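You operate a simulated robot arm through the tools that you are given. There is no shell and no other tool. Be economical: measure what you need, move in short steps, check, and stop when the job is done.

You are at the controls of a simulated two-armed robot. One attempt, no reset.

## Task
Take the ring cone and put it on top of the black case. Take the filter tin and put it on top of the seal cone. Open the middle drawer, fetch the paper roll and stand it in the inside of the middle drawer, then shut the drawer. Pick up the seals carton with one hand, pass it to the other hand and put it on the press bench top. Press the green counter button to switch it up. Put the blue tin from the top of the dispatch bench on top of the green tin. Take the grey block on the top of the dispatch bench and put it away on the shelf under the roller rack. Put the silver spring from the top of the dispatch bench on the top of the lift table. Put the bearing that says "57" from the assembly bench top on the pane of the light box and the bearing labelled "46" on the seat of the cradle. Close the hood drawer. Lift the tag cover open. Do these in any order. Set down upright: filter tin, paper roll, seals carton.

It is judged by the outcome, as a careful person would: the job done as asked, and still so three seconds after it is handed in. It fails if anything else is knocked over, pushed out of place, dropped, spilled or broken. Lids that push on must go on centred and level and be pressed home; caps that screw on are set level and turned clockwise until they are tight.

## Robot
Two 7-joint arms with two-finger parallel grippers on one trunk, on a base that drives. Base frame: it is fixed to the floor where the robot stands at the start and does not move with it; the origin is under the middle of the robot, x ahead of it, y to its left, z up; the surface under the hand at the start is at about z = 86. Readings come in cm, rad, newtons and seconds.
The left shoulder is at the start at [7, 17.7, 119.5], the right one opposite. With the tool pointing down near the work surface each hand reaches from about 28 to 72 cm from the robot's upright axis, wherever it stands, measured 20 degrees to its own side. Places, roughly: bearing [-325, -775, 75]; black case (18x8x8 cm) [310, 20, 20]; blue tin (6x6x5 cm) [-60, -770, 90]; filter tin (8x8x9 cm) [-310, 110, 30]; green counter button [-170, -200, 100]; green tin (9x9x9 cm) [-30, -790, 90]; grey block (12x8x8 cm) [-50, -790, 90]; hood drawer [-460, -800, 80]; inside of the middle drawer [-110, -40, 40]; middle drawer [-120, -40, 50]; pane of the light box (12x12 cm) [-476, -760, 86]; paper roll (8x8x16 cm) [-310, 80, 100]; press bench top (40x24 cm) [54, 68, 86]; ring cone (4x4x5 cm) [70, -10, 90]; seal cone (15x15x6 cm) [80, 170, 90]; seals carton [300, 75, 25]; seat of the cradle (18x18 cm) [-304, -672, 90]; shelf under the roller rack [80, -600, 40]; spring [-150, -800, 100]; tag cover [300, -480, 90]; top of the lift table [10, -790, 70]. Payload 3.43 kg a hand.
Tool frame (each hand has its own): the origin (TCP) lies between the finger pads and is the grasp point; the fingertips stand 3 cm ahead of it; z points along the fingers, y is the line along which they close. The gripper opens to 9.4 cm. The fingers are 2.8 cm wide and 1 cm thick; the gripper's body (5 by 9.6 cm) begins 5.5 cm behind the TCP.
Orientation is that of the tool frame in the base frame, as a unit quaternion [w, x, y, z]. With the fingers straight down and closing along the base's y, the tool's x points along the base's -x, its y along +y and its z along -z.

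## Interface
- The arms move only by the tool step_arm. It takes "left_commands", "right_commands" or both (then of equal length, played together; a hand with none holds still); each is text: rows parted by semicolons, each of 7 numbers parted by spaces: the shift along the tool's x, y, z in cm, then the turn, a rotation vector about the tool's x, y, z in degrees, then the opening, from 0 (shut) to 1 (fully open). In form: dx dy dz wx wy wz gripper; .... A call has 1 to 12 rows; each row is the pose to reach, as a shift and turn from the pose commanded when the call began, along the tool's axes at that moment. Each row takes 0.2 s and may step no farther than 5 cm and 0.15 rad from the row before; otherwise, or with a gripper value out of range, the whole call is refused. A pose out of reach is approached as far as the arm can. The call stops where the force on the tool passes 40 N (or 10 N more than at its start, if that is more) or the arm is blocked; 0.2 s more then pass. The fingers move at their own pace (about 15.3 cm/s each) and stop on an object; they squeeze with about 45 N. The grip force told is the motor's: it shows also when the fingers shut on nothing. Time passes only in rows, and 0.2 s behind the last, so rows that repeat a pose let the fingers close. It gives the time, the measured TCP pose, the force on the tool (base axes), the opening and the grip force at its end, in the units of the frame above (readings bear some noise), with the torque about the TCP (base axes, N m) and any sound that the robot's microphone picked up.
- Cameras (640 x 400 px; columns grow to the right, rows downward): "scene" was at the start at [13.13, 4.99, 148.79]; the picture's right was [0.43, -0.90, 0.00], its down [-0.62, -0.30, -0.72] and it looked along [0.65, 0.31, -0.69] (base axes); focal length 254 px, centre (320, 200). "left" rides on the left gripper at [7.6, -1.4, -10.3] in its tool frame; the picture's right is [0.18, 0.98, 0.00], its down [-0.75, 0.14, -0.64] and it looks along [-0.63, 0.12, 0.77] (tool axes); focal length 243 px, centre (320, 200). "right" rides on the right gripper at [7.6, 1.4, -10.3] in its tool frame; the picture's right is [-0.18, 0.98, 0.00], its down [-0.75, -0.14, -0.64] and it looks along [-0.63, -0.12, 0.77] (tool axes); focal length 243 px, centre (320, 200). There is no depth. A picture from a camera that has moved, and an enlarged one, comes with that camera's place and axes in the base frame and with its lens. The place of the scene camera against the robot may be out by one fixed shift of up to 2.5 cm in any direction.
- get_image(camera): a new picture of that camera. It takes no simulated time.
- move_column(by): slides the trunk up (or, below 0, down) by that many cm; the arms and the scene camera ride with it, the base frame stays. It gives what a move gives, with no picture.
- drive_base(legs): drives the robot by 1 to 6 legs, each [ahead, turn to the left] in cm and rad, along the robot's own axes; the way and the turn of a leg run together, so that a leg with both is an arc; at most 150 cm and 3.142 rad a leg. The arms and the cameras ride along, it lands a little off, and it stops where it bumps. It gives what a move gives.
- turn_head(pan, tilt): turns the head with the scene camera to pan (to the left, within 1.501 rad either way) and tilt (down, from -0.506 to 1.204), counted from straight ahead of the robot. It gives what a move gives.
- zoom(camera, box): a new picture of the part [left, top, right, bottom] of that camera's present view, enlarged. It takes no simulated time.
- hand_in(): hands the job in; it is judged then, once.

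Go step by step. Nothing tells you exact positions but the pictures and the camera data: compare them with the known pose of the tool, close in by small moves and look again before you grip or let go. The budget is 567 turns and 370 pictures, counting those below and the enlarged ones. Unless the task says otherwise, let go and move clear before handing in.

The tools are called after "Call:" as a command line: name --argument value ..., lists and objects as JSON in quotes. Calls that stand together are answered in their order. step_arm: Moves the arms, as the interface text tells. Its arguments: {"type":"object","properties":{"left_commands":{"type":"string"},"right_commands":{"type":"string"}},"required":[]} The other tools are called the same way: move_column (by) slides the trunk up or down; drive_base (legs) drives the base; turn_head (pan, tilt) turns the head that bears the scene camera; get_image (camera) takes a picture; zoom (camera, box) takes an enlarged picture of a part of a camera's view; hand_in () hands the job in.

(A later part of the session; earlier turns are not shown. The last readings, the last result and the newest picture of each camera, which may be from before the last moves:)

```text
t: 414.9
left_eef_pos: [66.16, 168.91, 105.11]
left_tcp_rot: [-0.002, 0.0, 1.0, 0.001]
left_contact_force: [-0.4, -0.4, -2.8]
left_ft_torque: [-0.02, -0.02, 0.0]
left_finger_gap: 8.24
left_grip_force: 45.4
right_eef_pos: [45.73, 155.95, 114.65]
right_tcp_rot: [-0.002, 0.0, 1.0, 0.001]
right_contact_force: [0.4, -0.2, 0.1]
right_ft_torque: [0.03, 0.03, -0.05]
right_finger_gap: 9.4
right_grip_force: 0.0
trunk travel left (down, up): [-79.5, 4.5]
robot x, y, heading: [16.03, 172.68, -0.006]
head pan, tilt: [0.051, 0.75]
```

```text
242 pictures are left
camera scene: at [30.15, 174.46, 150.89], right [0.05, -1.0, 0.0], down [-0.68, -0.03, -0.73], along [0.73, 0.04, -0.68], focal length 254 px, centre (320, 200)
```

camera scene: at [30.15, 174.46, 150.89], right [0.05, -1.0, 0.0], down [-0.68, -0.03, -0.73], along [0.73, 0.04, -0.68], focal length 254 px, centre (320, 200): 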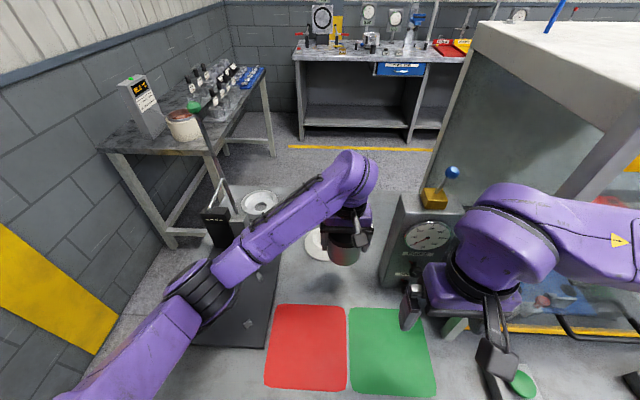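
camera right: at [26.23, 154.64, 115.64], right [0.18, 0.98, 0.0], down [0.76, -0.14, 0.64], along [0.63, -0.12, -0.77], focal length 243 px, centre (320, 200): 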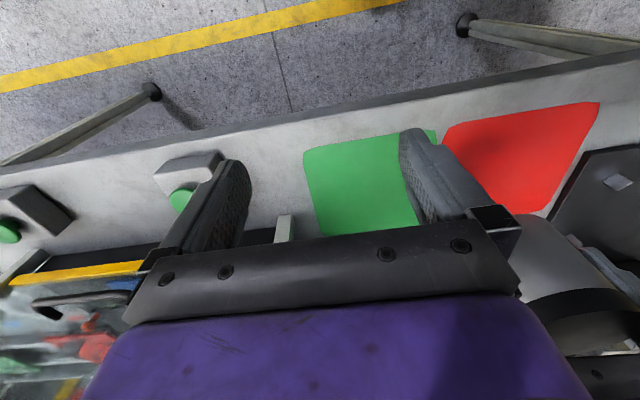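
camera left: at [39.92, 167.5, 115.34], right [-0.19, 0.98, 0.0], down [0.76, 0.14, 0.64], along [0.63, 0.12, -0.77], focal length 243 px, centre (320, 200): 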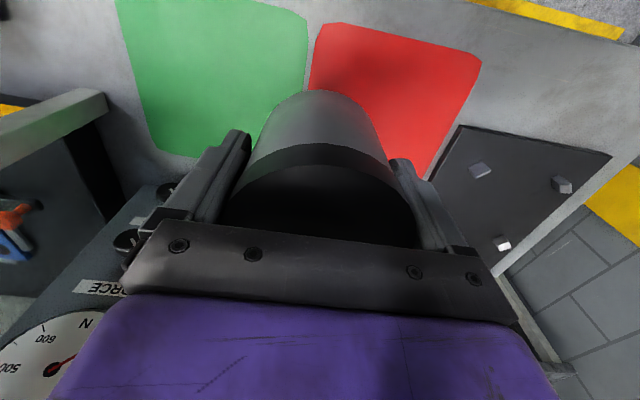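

Call:
step_arm --right_commands "0 0 0 0 -8 0 0; 0 0 0 0 -16 0 0; 0 0 0 0 -24 0 0; 0 0 0 0 -32 0 0; 0 0 0 0 -40 0 0"

Call:
step_arm --left_commands "-4 1.5 0 0 0 0 0; -8 3 0 0 0 0 0; -12.3 5 0 0 0 0 0; -12.3 5 2 0 0 0 0"

Call:
get_image --camera "right"

Call:
zoom --camera "scene" --box '[230, 140, 430, 270]'

```text
t: 416.1
left_eef_pos: [66.15, 169.15, 105.11]
left_tcp_rot: [-0.002, -0.001, 1.0, -0.001]
left_contact_force: [0.4, -0.2, -2.9]
left_ft_torque: [0.0, 0.02, 0.04]
left_finger_gap: 8.27
left_grip_force: 45.3
right_eef_pos: [52.39, 161.23, 120.17]
right_tcp_rot: [0.339, -0.001, 0.941, 0.0]
right_contact_force: [0.1, 0.8, -0.1]
right_ft_torque: [0.0, 0.0, -0.02]
right_finger_gap: 0.02
right_grip_force: 32.5
right hand out of reach, approached as far as the arm can: row 1, 2, 3, 4, 5
trunk travel left (down, up): [-79.5, 4.5]
robot x, y, heading: [16.1, 172.54, -0.006]
head pan, tilt: [0.051, 0.75]
```

```text
t: 417.1
left_eef_pos: [78.66, 174.13, 102.87]
left_tcp_rot: [-0.001, -0.001, 1.0, 0.001]
left_contact_force: [0.0, -0.1, -2.7]
left_ft_torque: [-0.01, -0.03, 0.0]
left_finger_gap: 8.22
left_grip_force: 44.8
right_eef_pos: [52.44, 161.17, 120.07]
right_tcp_rot: [0.339, -0.001, 0.941, 0.0]
right_contact_force: [1.1, -0.4, 0.7]
right_ft_torque: [0.0, 0.01, -0.01]
right_finger_gap: 0.0
right_grip_force: 33.3
trunk travel left (down, up): [-79.5, 4.5]
robot x, y, heading: [16.14, 172.35, 0.001]
head pan, tilt: [0.051, 0.75]
```

```text
241 pictures are left
camera right: at [40.1, 162.73, 122.97], right [0.14, 0.98, 0.12], down [0.17, -0.14, 0.98], along [0.98, -0.12, -0.19], focal length 243 px, centre (320, 200)
```

right: 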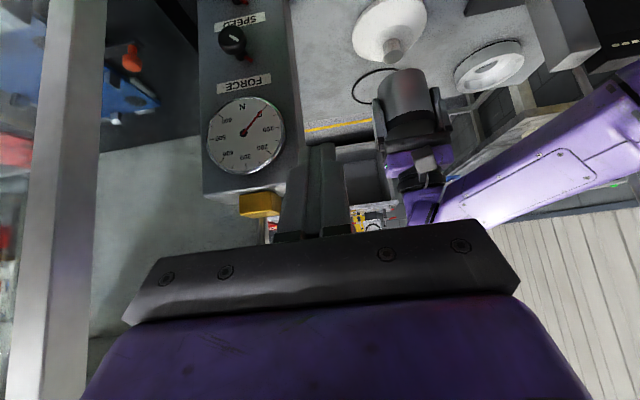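

```text
3.08 times, centred on (330, 205) of scene
camera zoom: at [30.15, 174.48, 150.89], right [0.05, -1.0, 0.0], down [-0.68, -0.03, -0.73], along [0.73, 0.04, -0.68], focal length 783 px, centre (289, 185)
```

zoom: 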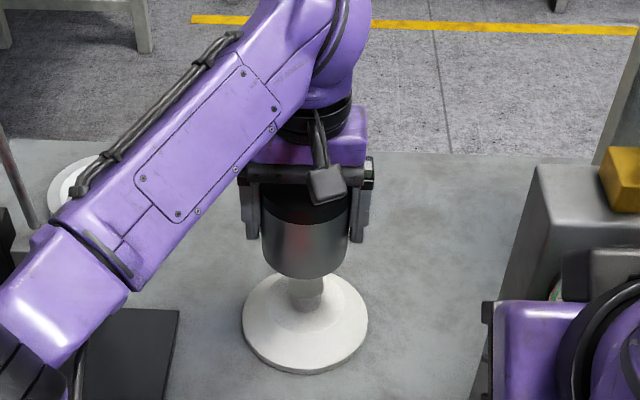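

Call:
zoom --camera "right" --box '[330, 0, 480, 130]'

```text
3.08 times, centred on (405, 65) of right
camera zoom: at [40.1, 162.73, 122.97], right [0.14, 0.98, 0.12], down [0.17, -0.14, 0.98], along [0.98, -0.12, -0.19], focal length 746 px, centre (58, 615)
```

zoom: 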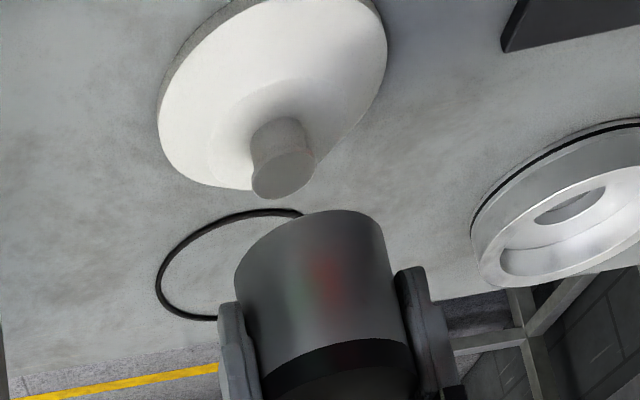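

The tin is nearly over the cone (about 0.3 cm off). I'll correct and lower gently.

Call:
step_arm --left_commands "-0.3 -0.3 1.5 0 0 0 0; -0.3 -0.3 3 0 0 0 0; -0.3 -0.3 4.2 0 0 0 0"

Call:
zoom --camera "right" --box '[330, 0, 480, 130]'

```text
t: 417.9
left_eef_pos: [78.71, 173.81, 98.92]
left_tcp_rot: [-0.002, -0.001, 1.0, 0.001]
left_contact_force: [-0.4, -0.1, -3.6]
left_ft_torque: [0.0, 0.01, -0.01]
left_finger_gap: 8.24
left_grip_force: 44.8
right_eef_pos: [52.49, 161.27, 119.89]
right_tcp_rot: [0.339, -0.001, 0.941, 0.001]
right_contact_force: [-0.5, 1.0, 0.8]
right_ft_torque: [-0.01, 0.0, 0.02]
right_finger_gap: 0.0
right_grip_force: 33.3
trunk travel left (down, up): [-79.5, 4.5]
robot x, y, heading: [16.33, 172.68, -0.002]
head pan, tilt: [0.051, 0.75]
```

```text
3.08 times, centred on (405, 65) of right
camera zoom: at [40.08, 162.74, 122.97], right [0.14, 0.98, 0.12], down [0.17, -0.14, 0.98], along [0.98, -0.12, -0.19], focal length 746 px, centre (58, 615)
```

zoom: 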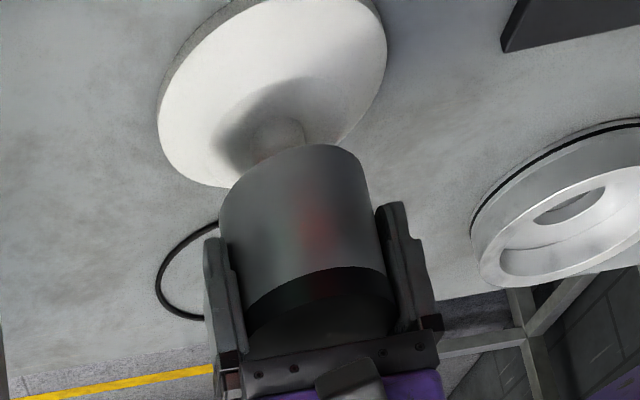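

Call:
step_arm --left_commands "-0.6 -0.2 0.5 0 0 0 0; -0.6 -0.2 1 0 0 0 0; -0.6 -0.2 1.4 0 0 0 0; -0.6 -0.2 1.7 0 0 0 0; -0.6 -0.2 2 0 0 0 0; -0.6 -0.2 2.3 0 0 0 0; -0.6 -0.2 2.6 0 0 0 0"

Call:
zoom --camera "right" --box '[330, 0, 480, 130]'

```text
t: 419.5
left_eef_pos: [79.2, 173.69, 96.53]
left_tcp_rot: [0.002, 0.0, 1.0, 0.001]
left_contact_force: [8.1, -0.2, 27.9]
left_ft_torque: [0.05, -0.21, 0.07]
left_finger_gap: 8.09
left_grip_force: 45.1
right_eef_pos: [52.06, 161.16, 120.19]
right_tcp_rot: [0.34, 0.0, 0.941, 0.0]
right_contact_force: [0.6, -0.3, -1.0]
right_ft_torque: [0.01, -0.03, 0.03]
right_finger_gap: 0.02
right_grip_force: 33.0
trunk travel left (down, up): [-79.5, 4.5]
robot x, y, heading: [16.31, 172.84, -0.002]
head pan, tilt: [0.051, 0.75]
```

```text
3.08 times, centred on (405, 65) of right
camera zoom: at [39.75, 162.7, 123.06], right [0.14, 0.98, 0.12], down [0.17, -0.14, 0.98], along [0.98, -0.12, -0.18], focal length 746 px, centre (58, 615)
```

zoom: 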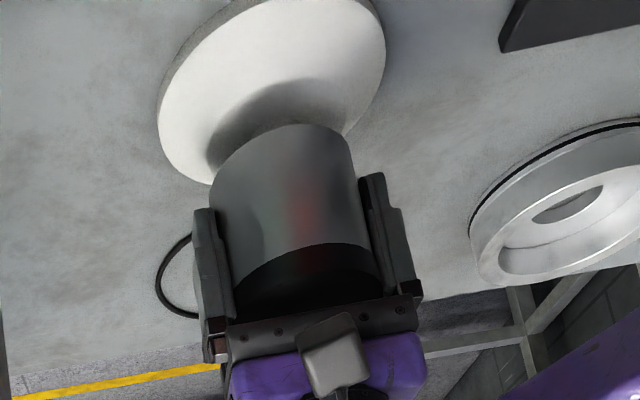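

Contact is centred (small torque). I release and rise.

Call:
step_arm --left_commands "0 0 -0.3 0 0 0 0; 0 0 -0.4 0 0 0 0; 0 0 -0.4 0 0 0 0.92; 0 0 -0.4 0 0 0 1; 0 0 -0.4 0 0 0 1; 0 0 -0.4 0 0 0 1; 0 0 -2 0 0 0 1; 0 0 -4 0 0 0 1; 0 0 -8 0 0 0 1; 0 0 -12 0 0 0 1"

Call:
zoom --camera "right" --box '[330, 0, 480, 130]'

```text
t: 421.7
left_eef_pos: [79.33, 173.52, 108.46]
left_tcp_rot: [-0.002, -0.001, 1.0, 0.001]
left_contact_force: [-0.1, -0.3, -0.1]
left_ft_torque: [-0.02, -0.01, 0.0]
left_finger_gap: 9.4
left_grip_force: 0.0
right_eef_pos: [52.31, 161.14, 120.17]
right_tcp_rot: [0.339, 0.0, 0.941, 0.0]
right_contact_force: [0.4, -0.7, -0.4]
right_ft_torque: [0.0, 0.01, 0.0]
right_finger_gap: 0.03
right_grip_force: 33.1
trunk travel left (down, up): [-79.5, 4.5]
robot x, y, heading: [16.07, 172.66, -0.004]
head pan, tilt: [0.051, 0.75]
```

```text
3.08 times, centred on (405, 65) of right
camera zoom: at [39.95, 162.68, 122.99], right [0.14, 0.98, 0.12], down [0.17, -0.14, 0.98], along [0.98, -0.12, -0.19], focal length 746 px, centre (58, 615)
```

zoom: 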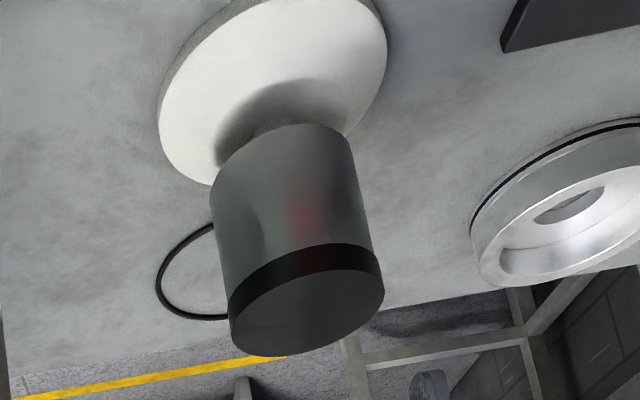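

The tin stands on the seal cone. Next I retract, and go pick up the fallen roll from the floor with the right hand.

Call:
step_arm --left_commands "0 0 -4 0 0 0 1; 0 0 -8 0 0 0 1; 4 1 -10 0 0 0 1; 8 2 -10 0 0 0 1; 12 3 -10 0 0 0 1; 16 4 -10 0 0 0 1; 20 6 -10 0 0 0 1; 23 8 -10 0 0 0 1" --right_commands "0 0 0 0 8 0 0.3; 0 0 0 0 16 0 0.6; 0 0 0 0 24 0 1; 0 0 0 0 32 0 1; 0 0 0 0 40 0 1; 0 0 0 0 40 0 1; 0 0 0 0 40 0 1; 0 0 0 0 40 0 1"

Call:
drive_base --legs '[[-28, 0]]'

Call:
get_image --camera "scene"

```text
t: 423.5
left_eef_pos: [63.24, 184.78, 118.38]
left_tcp_rot: [-0.002, 0.003, 1.0, 0.0]
left_contact_force: [0.2, 1.0, 0.3]
left_ft_torque: [-0.02, -0.02, -0.02]
left_finger_gap: 9.38
left_grip_force: 0.0
left hand out of reach, approached as far as the arm can: row 6, 7, 8
right_eef_pos: [52.43, 161.31, 120.05]
right_tcp_rot: [-0.002, -0.001, 1.0, -0.001]
right_contact_force: [0.1, 0.5, 0.1]
right_ft_torque: [0.0, -0.03, 0.0]
right_finger_gap: 9.43
right_grip_force: 0.0
trunk travel left (down, up): [-79.5, 4.5]
robot x, y, heading: [16.46, 172.61, -0.0]
head pan, tilt: [0.051, 0.75]
```

```text
t: 425.5
left_eef_pos: [34.94, 184.44, 118.39]
left_tcp_rot: [-0.003, 0.005, 1.0, 0.0]
left_contact_force: [1.0, -0.1, 0.6]
left_ft_torque: [-0.02, 0.01, 0.01]
left_finger_gap: 9.4
left_grip_force: 0.1
right_eef_pos: [24.25, 161.21, 119.84]
right_tcp_rot: [-0.004, 0.001, 1.0, 0.0]
right_contact_force: [0.8, 0.9, -0.1]
right_ft_torque: [0.0, 0.0, 0.0]
right_finger_gap: 9.38
right_grip_force: 0.1
trunk travel left (down, up): [-79.5, 4.5]
robot x, y, heading: [-12.4, 172.99, -0.009]
head pan, tilt: [0.051, 0.75]
```

```text
235 pictures are left
camera scene: at [1.72, 174.52, 150.87], right [0.05, -1.0, 0.0], down [-0.68, -0.03, -0.73], along [0.73, 0.03, -0.68], focal length 254 px, centre (320, 200)
```

scene: 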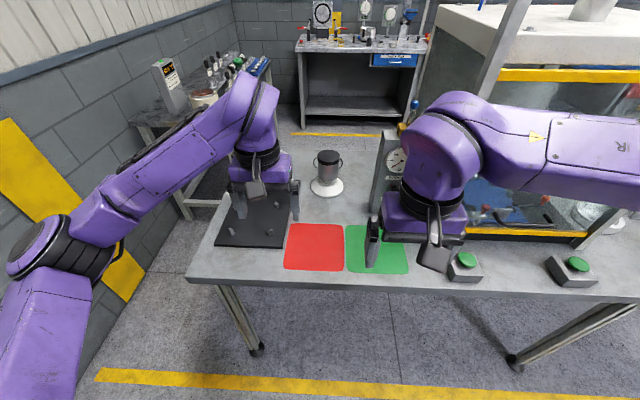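

Call:
step_arm --left_commands "3 3 0 0 0 0 1; 6 6 0 0 0 0 1; 8 9 0 0 0 0 1; 8 10 0 0 0 0 1"

Call:
drive_base --legs '[[0, 1.58], [51, 0], [0, 1.728]]'

Call:
turn_head --pan -0.2 --tilt 0.9

Call:
get_image --camera "scene"

```text
t: 426.5
left_eef_pos: [27.03, 194.55, 118.44]
left_tcp_rot: [-0.001, 0.004, 1.0, 0.001]
left_contact_force: [-0.7, -0.2, -0.2]
left_ft_torque: [-0.01, 0.05, 0.0]
left_finger_gap: 9.41
left_grip_force: 0.1
left hand out of reach, approached as far as the arm can: row 1, 2, 3
right_eef_pos: [24.04, 161.06, 120.0]
right_tcp_rot: [-0.003, 0.001, 1.0, 0.0]
right_contact_force: [0.0, -0.3, 0.3]
right_ft_torque: [-0.02, 0.04, -0.03]
right_finger_gap: 9.42
right_grip_force: 0.1
trunk travel left (down, up): [-79.5, 4.5]
robot x, y, heading: [-12.5, 172.33, -0.004]
head pan, tilt: [0.051, 0.75]
```

```text
t: 437.6
left_eef_pos: [-49.06, 194.85, 118.52]
left_tcp_rot: [0.0, 0.996, 0.092, 0.002]
left_contact_force: [-1.0, 0.1, 0.2]
left_ft_torque: [-0.04, 0.0, 0.05]
left_finger_gap: 9.39
left_grip_force: 0.1
right_eef_pos: [-52.63, 228.16, 119.98]
right_tcp_rot: [0.0, 0.995, 0.096, 0.002]
right_contact_force: [-0.2, -0.2, -0.1]
right_ft_torque: [0.03, 0.01, 0.02]
right_finger_gap: 9.41
right_grip_force: 0.1
trunk travel left (down, up): [-79.5, 4.5]
robot x, y, heading: [-14.63, 223.71, -2.954]
head pan, tilt: [0.051, 0.75]
```

```text
t: 438.3
left_eef_pos: [-49.07, 194.85, 118.39]
left_tcp_rot: [0.0, 0.996, 0.093, 0.001]
left_contact_force: [-0.2, -0.6, 0.3]
left_ft_torque: [0.0, 0.01, 0.0]
left_finger_gap: 9.41
left_grip_force: 0.0
right_eef_pos: [-52.62, 228.18, 120.08]
right_tcp_rot: [0.0, 0.995, 0.095, 0.002]
right_contact_force: [0.4, -0.3, -0.1]
right_ft_torque: [-0.01, 0.01, 0.01]
right_finger_gap: 9.38
right_grip_force: 0.0
trunk travel left (down, up): [-79.5, 4.5]
robot x, y, heading: [-14.9, 223.94, -2.951]
head pan, tilt: [-0.201, 0.901]
```

```text
234 pictures are left
camera scene: at [-26.45, 224.47, 149.7], right [0.01, 1.0, 0.0], down [0.78, -0.01, -0.62], along [-0.62, 0.01, -0.78], focal length 254 px, centre (320, 200)
```

scene: 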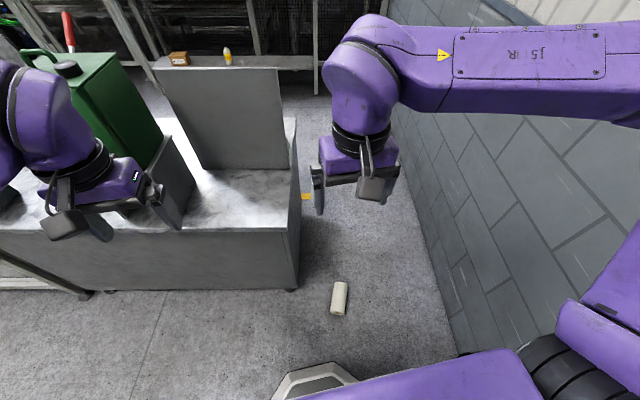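

Call:
move_column --by -38

Call:
move_column --by -36

Call:
get_image --camera "right"

```text
t: 442.0
left_eef_pos: [-49.05, 194.99, 80.41]
left_tcp_rot: [0.0, 0.996, 0.092, 0.002]
left_contact_force: [-0.9, -0.1, -1.2]
left_ft_torque: [0.02, 0.03, 0.0]
left_finger_gap: 9.41
left_grip_force: 0.1
right_eef_pos: [-52.63, 228.3, 82.01]
right_tcp_rot: [-0.001, 0.995, 0.096, 0.002]
right_contact_force: [-0.3, 0.0, 0.4]
right_ft_torque: [0.03, 0.03, -0.04]
right_finger_gap: 9.42
right_grip_force: 0.0
trunk travel left (down, up): [-41.5, 42.5]
robot x, y, heading: [-14.63, 223.96, -2.954]
head pan, tilt: [-0.201, 0.901]
```

```text
t: 445.5
left_eef_pos: [-49.04, 194.86, 44.57]
left_tcp_rot: [0.0, 0.996, 0.093, 0.002]
left_contact_force: [1.2, 0.1, -0.3]
left_ft_torque: [-0.02, 0.0, 0.04]
left_finger_gap: 9.4
left_grip_force: 0.1
right_eef_pos: [-52.58, 228.23, 45.97]
right_tcp_rot: [0.001, 0.995, 0.096, 0.003]
right_contact_force: [0.7, -0.1, -0.6]
right_ft_torque: [-0.04, 0.0, -0.01]
right_finger_gap: 9.43
right_grip_force: 0.1
trunk travel left (down, up): [-5.5, 78.5]
robot x, y, heading: [-14.38, 224.21, -2.955]
head pan, tilt: [-0.201, 0.901]
```

```text
233 pictures are left
camera right: at [-44.9, 228.41, 56.13], right [0.01, -1.0, 0.0], down [-0.77, -0.01, 0.64], along [-0.64, 0.0, -0.77], focal length 243 px, centre (320, 200)
```

right: 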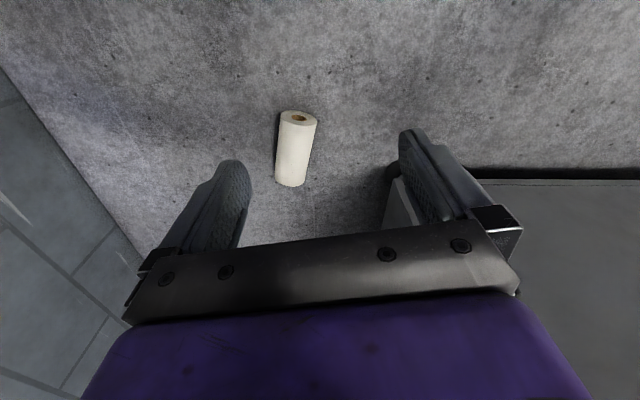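

Call:
step_arm --right_commands "-2.2 -1.1 3.2 0 0 2.1 1; -4.4 -2.3 6.4 0 0 4.3 1; -6.6 -3.4 9.6 0 0 6.4 1; -8.8 -4.5 12.8 0 0 8.5 1; -11 -5.6 16 0 0 10.7 1; -13.2 -6.8 19.2 0 0 12.8 1; -15.4 -7.9 22.4 0 0 14.9 1; -17.6 -9 25.6 0 0 17 1; -19.8 -10.2 28.8 0 0 19.2 1; -21.9 -11.3 32 0 0 21.3 1"

Call:
get_image --camera "right"

```text
t: 447.7
left_eef_pos: [-49.09, 194.93, 44.4]
left_tcp_rot: [0.0, 0.996, 0.093, 0.002]
left_contact_force: [-0.7, 0.1, 0.0]
left_ft_torque: [0.03, 0.02, -0.02]
left_finger_gap: 9.38
left_grip_force: 0.0
right_eef_pos: [-76.06, 235.14, 13.94]
right_tcp_rot: [-0.001, 0.996, -0.09, 0.003]
right_contact_force: [0.4, -0.2, 0.9]
right_ft_torque: [-0.02, -0.01, 0.04]
right_finger_gap: 9.39
right_grip_force: 0.0
trunk travel left (down, up): [-5.5, 78.5]
robot x, y, heading: [-14.76, 224.03, -2.954]
head pan, tilt: [-0.201, 0.901]
```

```text
232 pictures are left
camera right: at [-68.86, 232.45, 24.04], right [-0.36, -0.93, 0.0], down [-0.72, 0.27, 0.64], along [-0.6, 0.23, -0.77], focal length 243 px, centre (320, 200)
```

right: 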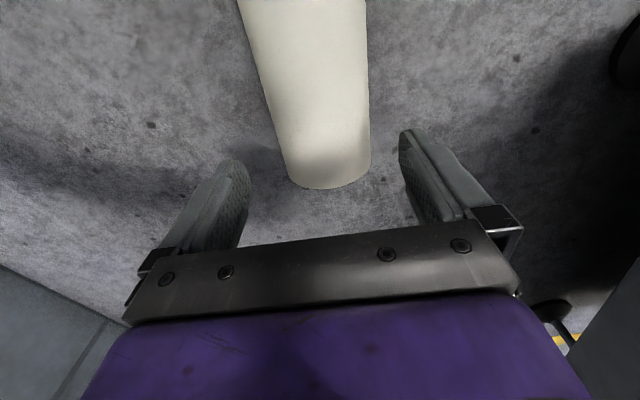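

Call:
step_arm --right_commands "0 0 3 0 0 0 1; 0 0 6 0 0 0 1; 0 0 8 0 0 0 1; 0 0 8.8 0 0 0 1; 0 0 8.8 0 0 0 0.5; 0 0 8.8 0 0 0 0; 0 0 8.8 0 0 0 0; 0 0 8.8 0 0 0 0; 0 0 6 0 0 0 0; 0 0 2 0 0 0 0; 0 0 -2 0 0 0 0"

Call:
get_image --camera "right"

```text
t: 450.1
left_eef_pos: [-48.99, 194.93, 44.37]
left_tcp_rot: [0.002, 0.996, 0.093, 0.001]
left_contact_force: [-1.1, -0.1, 0.2]
left_ft_torque: [0.03, -0.04, 0.01]
left_finger_gap: 9.42
left_grip_force: 0.0
right_eef_pos: [-76.25, 235.1, 15.63]
right_tcp_rot: [0.0, 0.996, -0.09, 0.004]
right_contact_force: [-0.5, 0.1, -5.0]
right_ft_torque: [0.02, 0.17, 0.0]
right_finger_gap: 7.91
right_grip_force: 45.0
trunk travel left (down, up): [-5.5, 78.5]
robot x, y, heading: [-14.5, 223.68, -2.949]
head pan, tilt: [-0.201, 0.901]
```

```text
231 pictures are left
camera right: at [-69.0, 232.48, 25.87], right [-0.36, -0.93, 0.0], down [-0.72, 0.27, 0.64], along [-0.59, 0.23, -0.77], focal length 243 px, centre (320, 200)
```

right: 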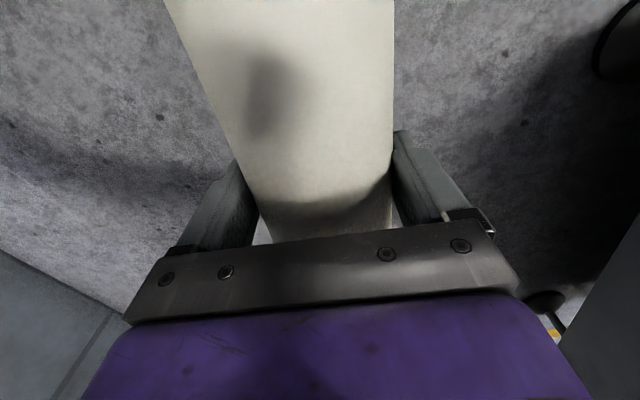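

The roll is gripped near its far end. I raise the trunk and draw the hand in for driving.

Call:
move_column --by 38

Call:
move_column --by 36

Call:
step_arm --right_commands "3 1 -3 0 0 -3 0; 6 2 -6 0 0 -6 0; 9 3 -9 0 0 -9 0; 12 4 -12 0 0 -12 0; 15 5 -15 0 0 -15 0; 17 6 -18 0 0 -18 0; 19 7 -20 0 0 -21.3 0"

Call:
turn_head --pan 0 --tilt 0.7

Call:
get_image --camera "scene"

```text
t: 453.8
left_eef_pos: [-49.16, 194.97, 82.38]
left_tcp_rot: [0.001, 0.996, 0.092, 0.001]
left_contact_force: [0.4, 0.3, -0.3]
left_ft_torque: [-0.01, 0.0, -0.02]
left_finger_gap: 9.41
left_grip_force: 0.0
right_eef_pos: [-76.33, 235.17, 53.75]
right_tcp_rot: [-0.001, 0.996, -0.09, 0.003]
right_contact_force: [-1.2, -0.9, -4.4]
right_ft_torque: [0.03, 0.15, -0.01]
right_finger_gap: 7.88
right_grip_force: 45.4
trunk travel left (down, up): [-43.5, 40.5]
robot x, y, heading: [-14.38, 223.79, -2.954]
head pan, tilt: [-0.201, 0.901]
```

```text
t: 457.3
left_eef_pos: [-49.25, 194.96, 118.42]
left_tcp_rot: [0.0, 0.996, 0.092, 0.003]
left_contact_force: [-0.5, -0.4, 0.8]
left_ft_torque: [0.02, 0.01, 0.01]
left_finger_gap: 9.4
left_grip_force: 0.1
right_eef_pos: [-76.28, 235.12, 89.6]
right_tcp_rot: [-0.001, 0.996, -0.089, 0.003]
right_contact_force: [-0.8, -0.7, -5.5]
right_ft_torque: [0.04, 0.16, -0.03]
right_finger_gap: 7.89
right_grip_force: 44.8
trunk travel left (down, up): [-79.5, 4.5]
robot x, y, heading: [-14.3, 224.38, -2.957]
head pan, tilt: [-0.201, 0.901]
```

```text
t: 458.9
left_eef_pos: [-49.14, 194.8, 118.27]
left_tcp_rot: [0.0, 0.996, 0.092, 0.002]
left_contact_force: [0.2, -0.1, 0.0]
left_ft_torque: [0.03, 0.03, 0.01]
left_finger_gap: 9.42
left_grip_force: 0.0
right_eef_pos: [-58.93, 224.81, 110.06]
right_tcp_rot: [0.0, 0.995, 0.096, 0.002]
right_contact_force: [-0.1, 0.1, -3.8]
right_ft_torque: [-0.04, 0.16, -0.02]
right_finger_gap: 7.88
right_grip_force: 44.5
trunk travel left (down, up): [-79.5, 4.5]
robot x, y, heading: [-14.83, 224.06, -2.957]
head pan, tilt: [-0.201, 0.901]
```

```text
t: 459.6
left_eef_pos: [-49.17, 194.9, 118.43]
left_tcp_rot: [0.001, 0.996, 0.092, 0.003]
left_contact_force: [0.1, 0.2, -0.2]
left_ft_torque: [0.01, 0.02, 0.01]
left_finger_gap: 9.4
left_grip_force: 0.1
right_eef_pos: [-58.99, 224.87, 110.07]
right_tcp_rot: [-0.001, 0.995, 0.096, 0.003]
right_contact_force: [-0.1, 0.6, -3.8]
right_ft_torque: [-0.03, 0.12, 0.04]
right_finger_gap: 7.89
right_grip_force: 45.1
trunk travel left (down, up): [-79.5, 4.5]
robot x, y, heading: [-14.68, 224.01, -2.95]
head pan, tilt: [0.0, 0.7]
```

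```text
230 pictures are left
camera scene: at [-27.31, 222.81, 151.3], right [-0.19, 0.98, 0.0], down [0.63, 0.12, -0.76], along [-0.75, -0.14, -0.65], focal length 254 px, centre (320, 200)
```

scene: 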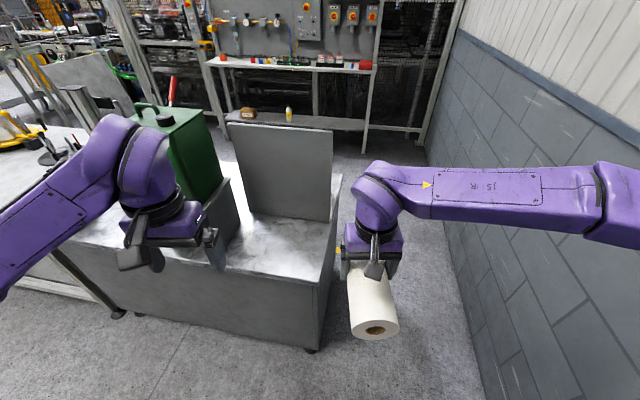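

Call:
drive_base --legs '[[0, 1.4], [150, 0], [150, 0], [41, 0], [0, -1.59]]'

Call:
drive_base --legs '[[150, 0], [44, 0], [0, -1.571], [72, 0], [0, -1.571]]'

Call:
get_image --camera "scene"

```text
t: 483.4
left_eef_pos: [-67.27, -135.44, 118.39]
left_tcp_rot: [0.001, 0.999, -0.043, 0.002]
left_contact_force: [-0.2, -0.4, -0.3]
left_ft_torque: [-0.04, 0.0, 0.0]
left_finger_gap: 9.39
left_grip_force: 0.0
right_eef_pos: [-68.74, -103.83, 110.05]
right_tcp_rot: [0.0, 0.999, -0.04, 0.002]
right_contact_force: [-0.6, -0.2, -4.3]
right_ft_torque: [0.02, 0.13, 0.01]
right_finger_gap: 7.88
right_grip_force: 44.8
trunk travel left (down, up): [-79.5, 4.5]
robot x, y, heading: [-26.08, -117.0, 3.057]
head pan, tilt: [0.0, 0.7]
```

```text
t: 504.4
left_eef_pos: [-177.11, -7.96, 118.46]
left_tcp_rot: [-0.001, 0.022, 1.0, 0.002]
left_contact_force: [0.9, -0.2, 0.3]
left_ft_torque: [0.0, 0.01, 0.02]
left_finger_gap: 9.41
left_grip_force: 0.1
right_eef_pos: [-174.34, -39.23, 109.91]
right_tcp_rot: [-0.003, 0.019, 1.0, 0.0]
right_contact_force: [-0.1, 0.4, -4.4]
right_ft_torque: [-0.02, -0.14, 0.0]
right_finger_gap: 7.86
right_grip_force: 44.9
trunk travel left (down, up): [-79.5, 4.5]
robot x, y, heading: [-217.19, -28.26, -0.043]
head pan, tilt: [0.0, 0.7]
```

```text
229 pictures are left
camera scene: at [-203.01, -27.33, 151.31], right [-0.04, -1.0, 0.0], down [-0.64, 0.03, -0.76], along [0.76, -0.03, -0.64], focal length 254 px, centre (320, 200)
```

scene: 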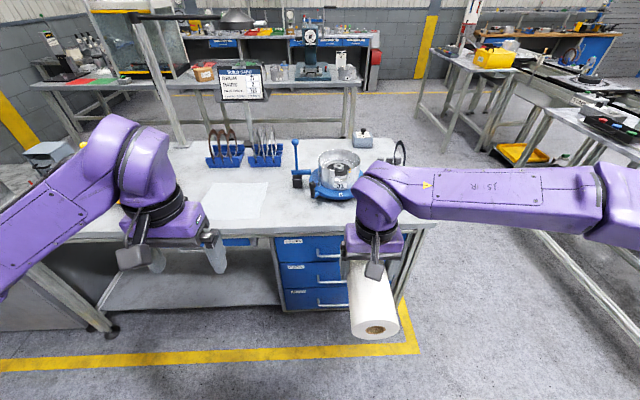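

Call:
drive_base --legs '[[0, 1.614], [66, 0], [0, -1.571], [16, 0]]'

Call:
turn_head --pan -0.1 --tilt 0.7

Call:
get_image --camera "scene"

```text
t: 516.8
left_eef_pos: [-161.57, 58.27, 118.38]
left_tcp_rot: [0.0, 0.008, 1.0, 0.001]
left_contact_force: [0.2, -1.4, 0.0]
left_ft_torque: [-0.03, -0.05, -0.01]
left_finger_gap: 9.39
left_grip_force: 0.2
right_eef_pos: [-157.92, 27.07, 110.03]
right_tcp_rot: [-0.001, 0.006, 1.0, -0.001]
right_contact_force: [-1.0, -0.6, -3.7]
right_ft_torque: [0.0, -0.15, -0.02]
right_finger_gap: 7.88
right_grip_force: 44.8
trunk travel left (down, up): [-79.5, 4.5]
robot x, y, heading: [-200.99, 36.96, -0.011]
head pan, tilt: [0.0, 0.7]
```

```text
t: 517.5
left_eef_pos: [-161.29, 58.4, 118.34]
left_tcp_rot: [-0.002, 0.01, 1.0, 0.001]
left_contact_force: [0.1, -0.4, -0.3]
left_ft_torque: [0.01, -0.02, 0.0]
left_finger_gap: 9.42
left_grip_force: 0.1
right_eef_pos: [-157.78, 27.03, 109.81]
right_tcp_rot: [-0.004, 0.006, 1.0, 0.0]
right_contact_force: [-0.5, -0.3, -5.0]
right_ft_torque: [-0.02, -0.12, -0.03]
right_finger_gap: 7.85
right_grip_force: 44.9
trunk travel left (down, up): [-79.5, 4.5]
robot x, y, heading: [-200.91, 36.87, -0.012]
head pan, tilt: [-0.099, 0.7]
```

```text
228 pictures are left
camera scene: at [-186.71, 37.36, 151.3], right [-0.11, -0.99, 0.0], down [-0.64, 0.07, -0.76], along [0.76, -0.09, -0.64], focal length 254 px, centre (320, 200)
```

scene: 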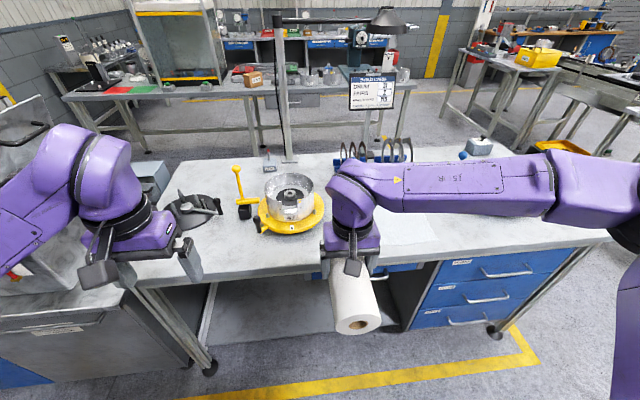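

Call:
drive_base --legs '[[12, 0]]'

Call:
step_arm --right_commands "-1 0 0 0 -8 0 0; -2 0 0 0 -16 0 0; -3 0 0 0 -24 0 0; -4 0 0 0 -32 0 0; -5 0 0 0 -40 0 0; -6 0 0 0 -48 0 0; -7 0 0 0 -56 0 0; -8 0 0 0 -64 0 0; -9 0 0 0 -72 0 0; -10 0 0 0 -80 0 0; -11 0 0 0 -88 0 0; -11 0 0 0 -90 0 0"

Call:
get_image --camera "scene"

```text
t: 518.7
left_eef_pos: [-149.41, 58.1, 118.5]
left_tcp_rot: [-0.001, 0.009, 1.0, 0.001]
left_contact_force: [-0.8, 0.1, -0.7]
left_ft_torque: [0.03, -0.02, 0.01]
left_finger_gap: 9.4
left_grip_force: 0.0
right_eef_pos: [-145.95, 26.85, 110.05]
right_tcp_rot: [-0.003, 0.006, 1.0, 0.0]
right_contact_force: [-0.2, 0.5, -4.0]
right_ft_torque: [0.03, -0.19, 0.0]
right_finger_gap: 7.86
right_grip_force: 44.8
trunk travel left (down, up): [-79.5, 4.5]
robot x, y, heading: [-188.76, 36.79, -0.012]
head pan, tilt: [-0.099, 0.7]
```

```text
t: 521.3
left_eef_pos: [-149.39, 58.12, 118.55]
left_tcp_rot: [-0.001, 0.009, 1.0, 0.001]
left_contact_force: [0.5, 0.6, 0.4]
left_ft_torque: [-0.02, 0.0, -0.02]
left_finger_gap: 9.39
left_grip_force: 0.1
right_eef_pos: [-134.75, 26.73, 109.88]
right_tcp_rot: [0.705, 0.004, 0.709, -0.002]
right_contact_force: [-0.5, -0.1, -4.6]
right_ft_torque: [-0.04, 0.05, 0.0]
right_finger_gap: 7.87
right_grip_force: 44.8
trunk travel left (down, up): [-79.5, 4.5]
robot x, y, heading: [-189.06, 36.56, -0.013]
head pan, tilt: [-0.099, 0.7]
```

```text
227 pictures are left
camera scene: at [-174.77, 37.19, 151.31], right [-0.11, -0.99, 0.0], down [-0.64, 0.07, -0.76], along [0.76, -0.09, -0.64], focal length 254 px, centre (320, 200)
```

scene: 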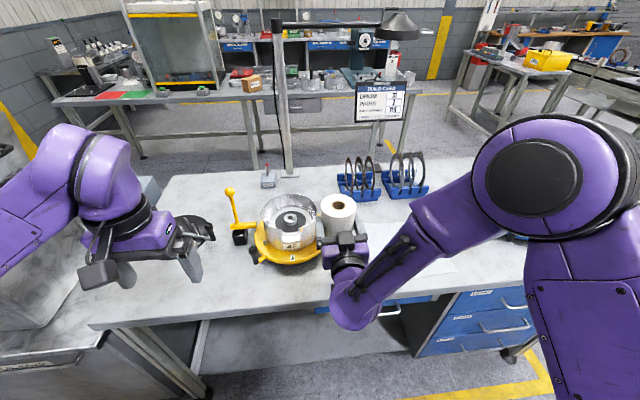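

The hand is level and the roll upright. I lower it to stand on the bench.

Call:
step_arm --right_commands "3 0 0 0 0 0 0; 6 0 0 0 0 0 0; 8 0 0 0 0 0 0; 9 0 0 0 0 0 0"

Call:
get_image --camera "left"

Call:
zoom --camera "scene" --box '[220, 150, 460, 300]'

```text
t: 522.3
left_eef_pos: [-149.22, 58.18, 118.37]
left_tcp_rot: [-0.002, 0.009, 1.0, 0.0]
left_contact_force: [-0.3, -0.6, 0.0]
left_ft_torque: [0.01, 0.02, -0.03]
left_finger_gap: 9.39
left_grip_force: 0.1
right_eef_pos: [-134.9, 26.91, 100.83]
right_tcp_rot: [0.705, 0.004, 0.709, -0.004]
right_contact_force: [-0.4, 0.7, -4.6]
right_ft_torque: [0.0, 0.11, -0.04]
right_finger_gap: 7.87
right_grip_force: 45.1
trunk travel left (down, up): [-79.5, 4.5]
robot x, y, heading: [-189.02, 36.86, -0.014]
head pan, tilt: [-0.099, 0.7]
```

```text
226 pictures are left
camera left: at [-156.81, 56.88, 128.62], right [-0.17, 0.99, 0.0], down [0.76, 0.13, 0.64], along [0.63, 0.11, -0.77], focal length 243 px, centre (320, 200)
```

left: 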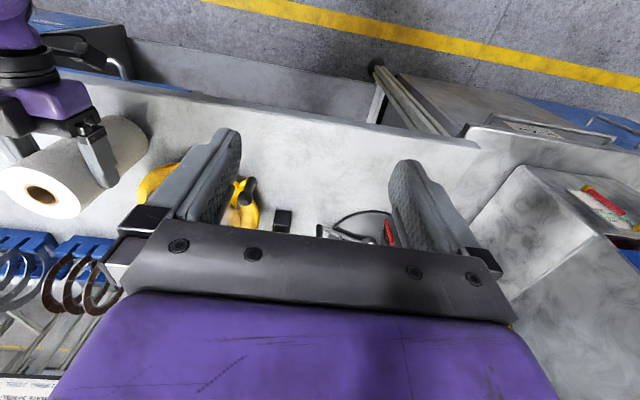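

```text
2.67 times, centred on (340, 225) of scene
camera zoom: at [-174.7, 37.23, 151.31], right [-0.11, -0.99, 0.0], down [-0.64, 0.07, -0.76], along [0.76, -0.09, -0.64], focal length 679 px, centre (267, 133)
```

zoom: 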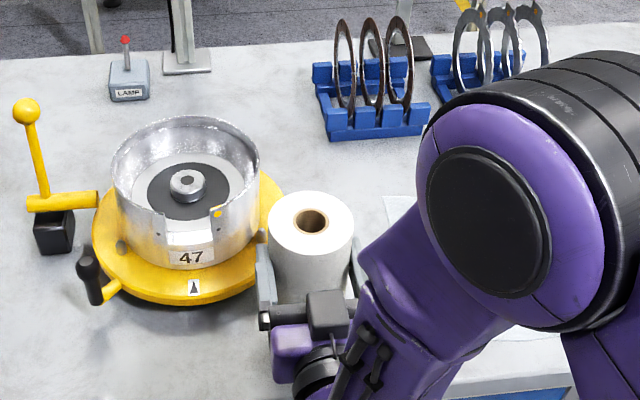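

Call:
step_arm --right_commands "0 -2.5 0 0 0 0 0; 1 -2.5 0 0 0 0 0; 1.7 -2.5 0 0 0 0 0; 2.1 -2.5 0 0 0 0 0; 2.5 -2.5 0 0 0 0 0; 2.9 -2.5 0 0 0 0 0; 3.3 -2.5 0 0 0 0 0; 3.7 -2.5 0 0 0 0 0; 4.1 -2.5 0 0 0 0 0"

```text
t: 524.3
left_eef_pos: [-149.75, 58.46, 118.5]
left_tcp_rot: [0.001, 0.009, 1.0, 0.0]
left_contact_force: [0.2, 0.2, 0.4]
left_ft_torque: [0.01, 0.0, 0.04]
left_finger_gap: 9.42
left_grip_force: 0.0
right_eef_pos: [-135.32, 24.33, 97.1]
right_tcp_rot: [0.708, 0.004, 0.706, -0.004]
right_contact_force: [-0.1, 2.0, 34.9]
right_ft_torque: [0.1, -0.48, 0.08]
right_finger_gap: 7.84
right_grip_force: 45.3
trunk travel left (down, up): [-79.5, 4.5]
robot x, y, heading: [-189.04, 36.55, -0.017]
head pan, tilt: [-0.099, 0.7]
```

Call:
step_arm --right_commands "-0.3 0 0 0 0 0 0; -0.4 0 0 0 0 0 0; -0.4 0 0 0 0 0 0.9; -0.4 0 0 0 0 0 1; -0.4 0 0 0 0 0 1; -0.4 0 -2 0 0 0 1; -0.4 0 -4 0 0 0 1; -0.4 0 -7 0 0 0 1; -0.4 0 -9 0 0 0 1"

Call:
zoom --camera "scene" --box '[220, 150, 460, 300]'

```text
t: 526.3
left_eef_pos: [-149.5, 58.23, 118.4]
left_tcp_rot: [0.0, 0.009, 1.0, 0.001]
left_contact_force: [-0.3, -0.3, -0.5]
left_ft_torque: [0.01, 0.0, -0.01]
left_finger_gap: 9.41
left_grip_force: 0.2
right_eef_pos: [-143.97, 24.41, 97.13]
right_tcp_rot: [0.705, 0.005, 0.709, -0.005]
right_contact_force: [-0.4, 0.4, -0.1]
right_ft_torque: [-0.05, 0.04, 0.02]
right_finger_gap: 9.4
right_grip_force: 0.0
trunk travel left (down, up): [-79.5, 4.5]
robot x, y, heading: [-188.98, 36.55, -0.015]
head pan, tilt: [-0.099, 0.7]
```

```text
2.67 times, centred on (340, 225) of scene
camera zoom: at [-174.88, 37.22, 151.32], right [-0.11, -0.99, 0.0], down [-0.64, 0.07, -0.77], along [0.76, -0.09, -0.64], focal length 679 px, centre (267, 133)
```

zoom: 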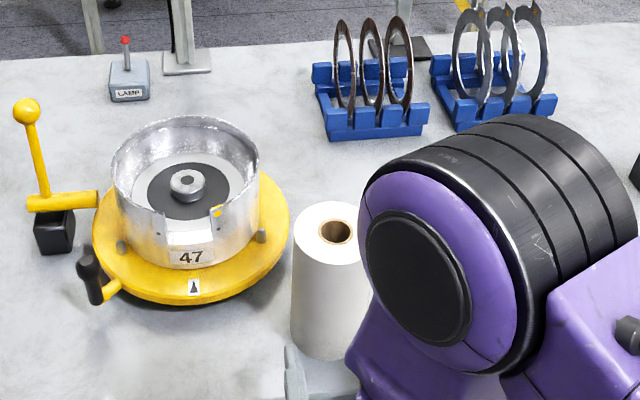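

The roll stands upright on the bench. With both hands free I'll back off, roll the right hand for gripping a horizontal handle, and go to the drawers.

Call:
drive_base --legs '[[-22, 0]]'

Call:
step_arm --right_commands "0 0 0 0 0 8 1; 0 0 0 0 0 16 1; 0 0 0 0 0 24 1; 0 0 0 0 0 32 1; 0 0 0 0 0 40 1; 0 0 0 0 0 48 1; 0 0 0 0 0 56 1; 0 0 0 0 0 64 1; 0 0 0 0 0 72 1; 0 0 0 0 0 80 1; 0 0 0 0 0 88 1; 0 0 0 0 0 90 1"

Call:
get_image --camera "scene"

```text
t: 528.0
left_eef_pos: [-171.31, 58.46, 118.44]
left_tcp_rot: [-0.003, 0.009, 1.0, 0.001]
left_contact_force: [-1.2, 0.1, 0.0]
left_ft_torque: [0.01, 0.02, 0.02]
left_finger_gap: 9.39
left_grip_force: 0.0
right_eef_pos: [-165.86, 24.73, 97.06]
right_tcp_rot: [0.705, 0.003, 0.709, -0.003]
right_contact_force: [-0.5, -0.4, 0.1]
right_ft_torque: [0.0, 0.02, -0.03]
right_finger_gap: 9.39
right_grip_force: 0.1
trunk travel left (down, up): [-79.5, 4.5]
robot x, y, heading: [-210.83, 37.29, -0.014]
head pan, tilt: [-0.099, 0.7]
```

```text
t: 530.6
left_eef_pos: [-171.32, 58.48, 118.28]
left_tcp_rot: [-0.002, 0.009, 1.0, 0.001]
left_contact_force: [1.0, -1.2, 0.1]
left_ft_torque: [-0.01, 0.0, 0.0]
left_finger_gap: 9.37
left_grip_force: 0.2
right_eef_pos: [-165.83, 24.8, 97.17]
right_tcp_rot: [0.502, 0.505, 0.498, 0.496]
right_contact_force: [0.2, -0.1, 0.0]
right_ft_torque: [0.02, 0.02, 0.04]
right_finger_gap: 9.37
right_grip_force: 0.0
trunk travel left (down, up): [-79.5, 4.5]
robot x, y, heading: [-211.18, 37.14, -0.01]
head pan, tilt: [-0.099, 0.7]
```

```text
223 pictures are left
camera scene: at [-196.79, 37.53, 151.32], right [-0.11, -0.99, 0.0], down [-0.64, 0.07, -0.76], along [0.76, -0.09, -0.64], focal length 254 px, centre (320, 200)
```

scene: 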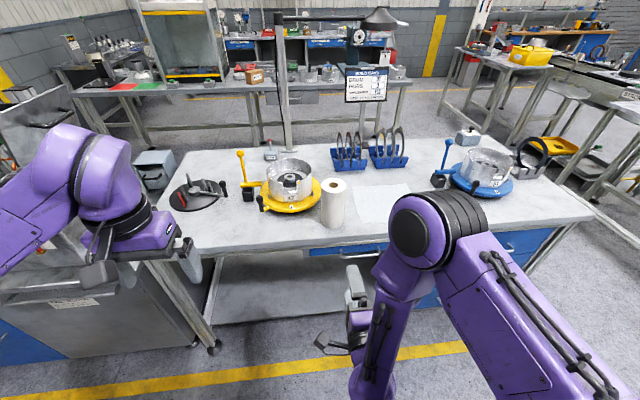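

Call:
drive_base --legs '[[0, -1.561], [65, 0], [0, 1.571]]'

Call:
turn_head --pan -0.2 --tilt 0.8

Call:
get_image --camera "scene"

```text
t: 541.8
left_eef_pos: [-172.58, -6.94, 118.33]
left_tcp_rot: [-0.002, 0.015, 1.0, 0.001]
left_contact_force: [1.2, 0.1, -0.3]
left_ft_torque: [0.01, -0.01, -0.02]
left_finger_gap: 9.4
left_grip_force: 0.1
right_eef_pos: [-167.61, -40.73, 97.04]
right_tcp_rot: [0.505, 0.508, 0.495, 0.492]
right_contact_force: [-0.4, 0.6, 1.1]
right_ft_torque: [0.01, 0.01, 0.04]
right_finger_gap: 9.43
right_grip_force: 0.0
trunk travel left (down, up): [-79.5, 4.5]
robot x, y, heading: [-212.36, -27.84, -0.031]
head pan, tilt: [-0.099, 0.7]
```

```text
t: 542.5
left_eef_pos: [-172.63, -6.92, 118.37]
left_tcp_rot: [-0.001, 0.016, 1.0, 0.001]
left_contact_force: [0.7, -0.1, -0.4]
left_ft_torque: [0.02, 0.0, 0.01]
left_finger_gap: 9.43
left_grip_force: 0.1
right_eef_pos: [-167.5, -40.59, 97.13]
right_tcp_rot: [0.505, 0.508, 0.495, 0.492]
right_contact_force: [-0.1, 0.0, 0.3]
right_ft_torque: [-0.04, -0.02, 0.0]
right_finger_gap: 9.4
right_grip_force: 0.1
trunk travel left (down, up): [-79.5, 4.5]
robot x, y, heading: [-212.31, -27.61, -0.024]
head pan, tilt: [-0.201, 0.799]
```

```text
222 pictures are left
camera scene: at [-198.9, -28.27, 150.5], right [-0.23, -0.97, 0.0], down [-0.7, 0.16, -0.7], along [0.68, -0.16, -0.72], focal length 254 px, centre (320, 200)
```

scene: 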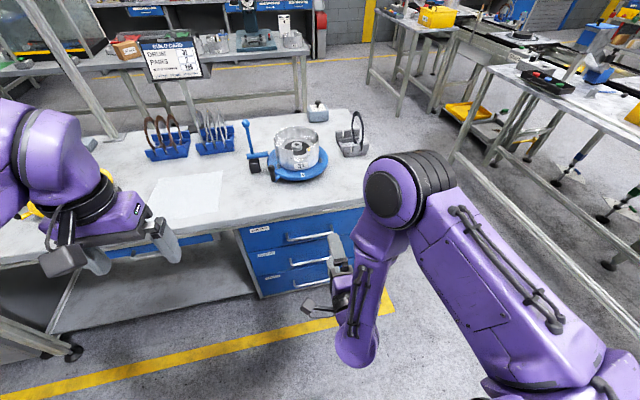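

Call:
move_column --by -39

Call:
get_image --camera "right"

Call:
get_image --camera "scene"

```text
t: 546.3
left_eef_pos: [-172.61, -6.88, 79.39]
left_tcp_rot: [-0.002, 0.016, 1.0, 0.001]
left_contact_force: [-0.8, -0.3, 0.3]
left_ft_torque: [0.0, 0.02, 0.04]
left_finger_gap: 9.38
left_grip_force: 0.0
right_eef_pos: [-167.63, -40.76, 58.05]
right_tcp_rot: [0.506, 0.508, 0.494, 0.492]
right_contact_force: [-1.1, -0.7, 0.2]
right_ft_torque: [0.02, -0.01, 0.01]
right_finger_gap: 9.41
right_grip_force: 0.0
trunk travel left (down, up): [-40.5, 43.5]
robot x, y, heading: [-212.44, -27.62, -0.027]
head pan, tilt: [-0.201, 0.799]
```

```text
221 pictures are left
camera right: at [-177.59, -32.74, 59.45], right [0.0, -0.18, 0.98], down [-0.66, -0.74, -0.14], along [0.75, -0.65, -0.12], focal length 243 px, centre (320, 200)
```

right: 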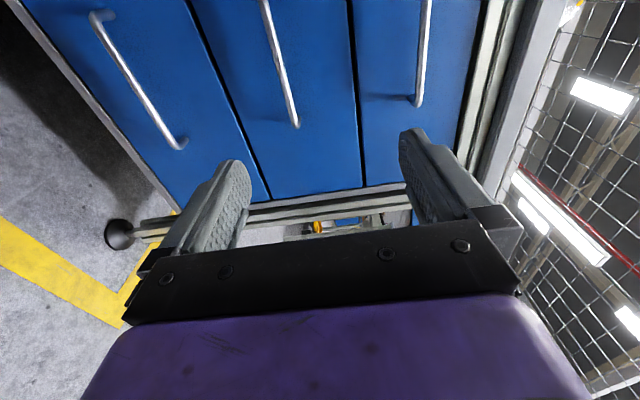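

```text
220 pictures are left
camera scene: at [-198.91, -28.29, 111.5], right [-0.23, -0.97, 0.0], down [-0.7, 0.16, -0.7], along [0.68, -0.16, -0.72], focal length 254 px, centre (320, 200)
```

scene: 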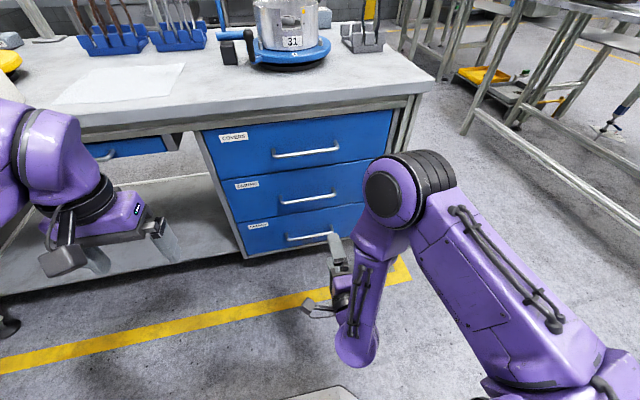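

Call:
step_arm --right_commands "1.4 -1.9 3 0 0 0 0.6; 2.8 -3.8 7 0 0 0 0.6; 2.8 -3.8 11 0 0 0 0.6; 2.8 -3.8 14 0 0 0 0.6"

Call:
get_image --camera "right"

Call:
zoom --camera "scene" --box '[190, 100, 430, 250]'

```text
t: 547.3
left_eef_pos: [-172.53, -7.04, 79.37]
left_tcp_rot: [-0.002, 0.016, 1.0, 0.001]
left_contact_force: [-0.1, -1.4, -1.2]
left_ft_torque: [0.01, 0.01, -0.01]
left_finger_gap: 9.39
left_grip_force: 0.0
right_eef_pos: [-153.43, -38.46, 54.13]
right_tcp_rot: [0.506, 0.507, 0.495, 0.492]
right_contact_force: [-0.3, 0.4, -0.1]
right_ft_torque: [-0.05, 0.03, -0.01]
right_finger_gap: 5.65
right_grip_force: 0.0
trunk travel left (down, up): [-40.5, 43.5]
robot x, y, heading: [-212.47, -27.8, -0.031]
head pan, tilt: [-0.201, 0.799]
```

```text
219 pictures are left
camera right: at [-163.53, -30.36, 55.42], right [0.0, -0.18, 0.98], down [-0.66, -0.74, -0.14], along [0.75, -0.65, -0.12], focal length 243 px, centre (320, 200)
```

right: 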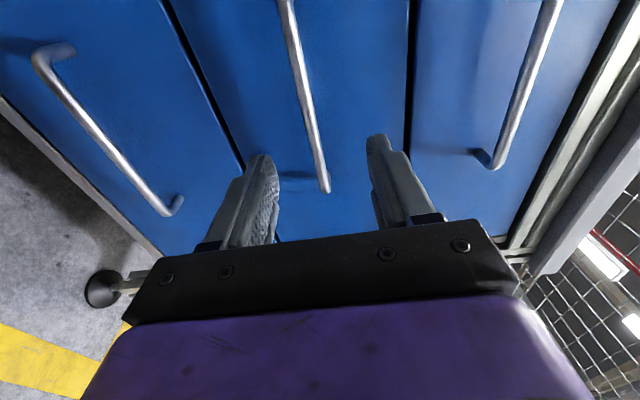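

```text
2.67 times, centred on (310, 175) of scene
camera zoom: at [-198.88, -28.3, 111.49], right [-0.23, -0.97, 0.0], down [-0.7, 0.16, -0.7], along [0.68, -0.16, -0.72], focal length 679 px, centre (347, 267)
```

zoom: 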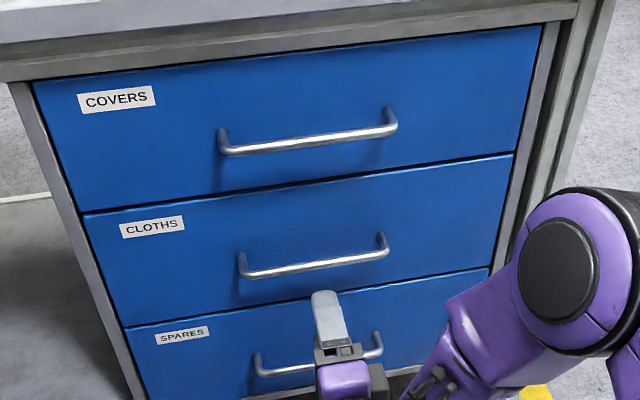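

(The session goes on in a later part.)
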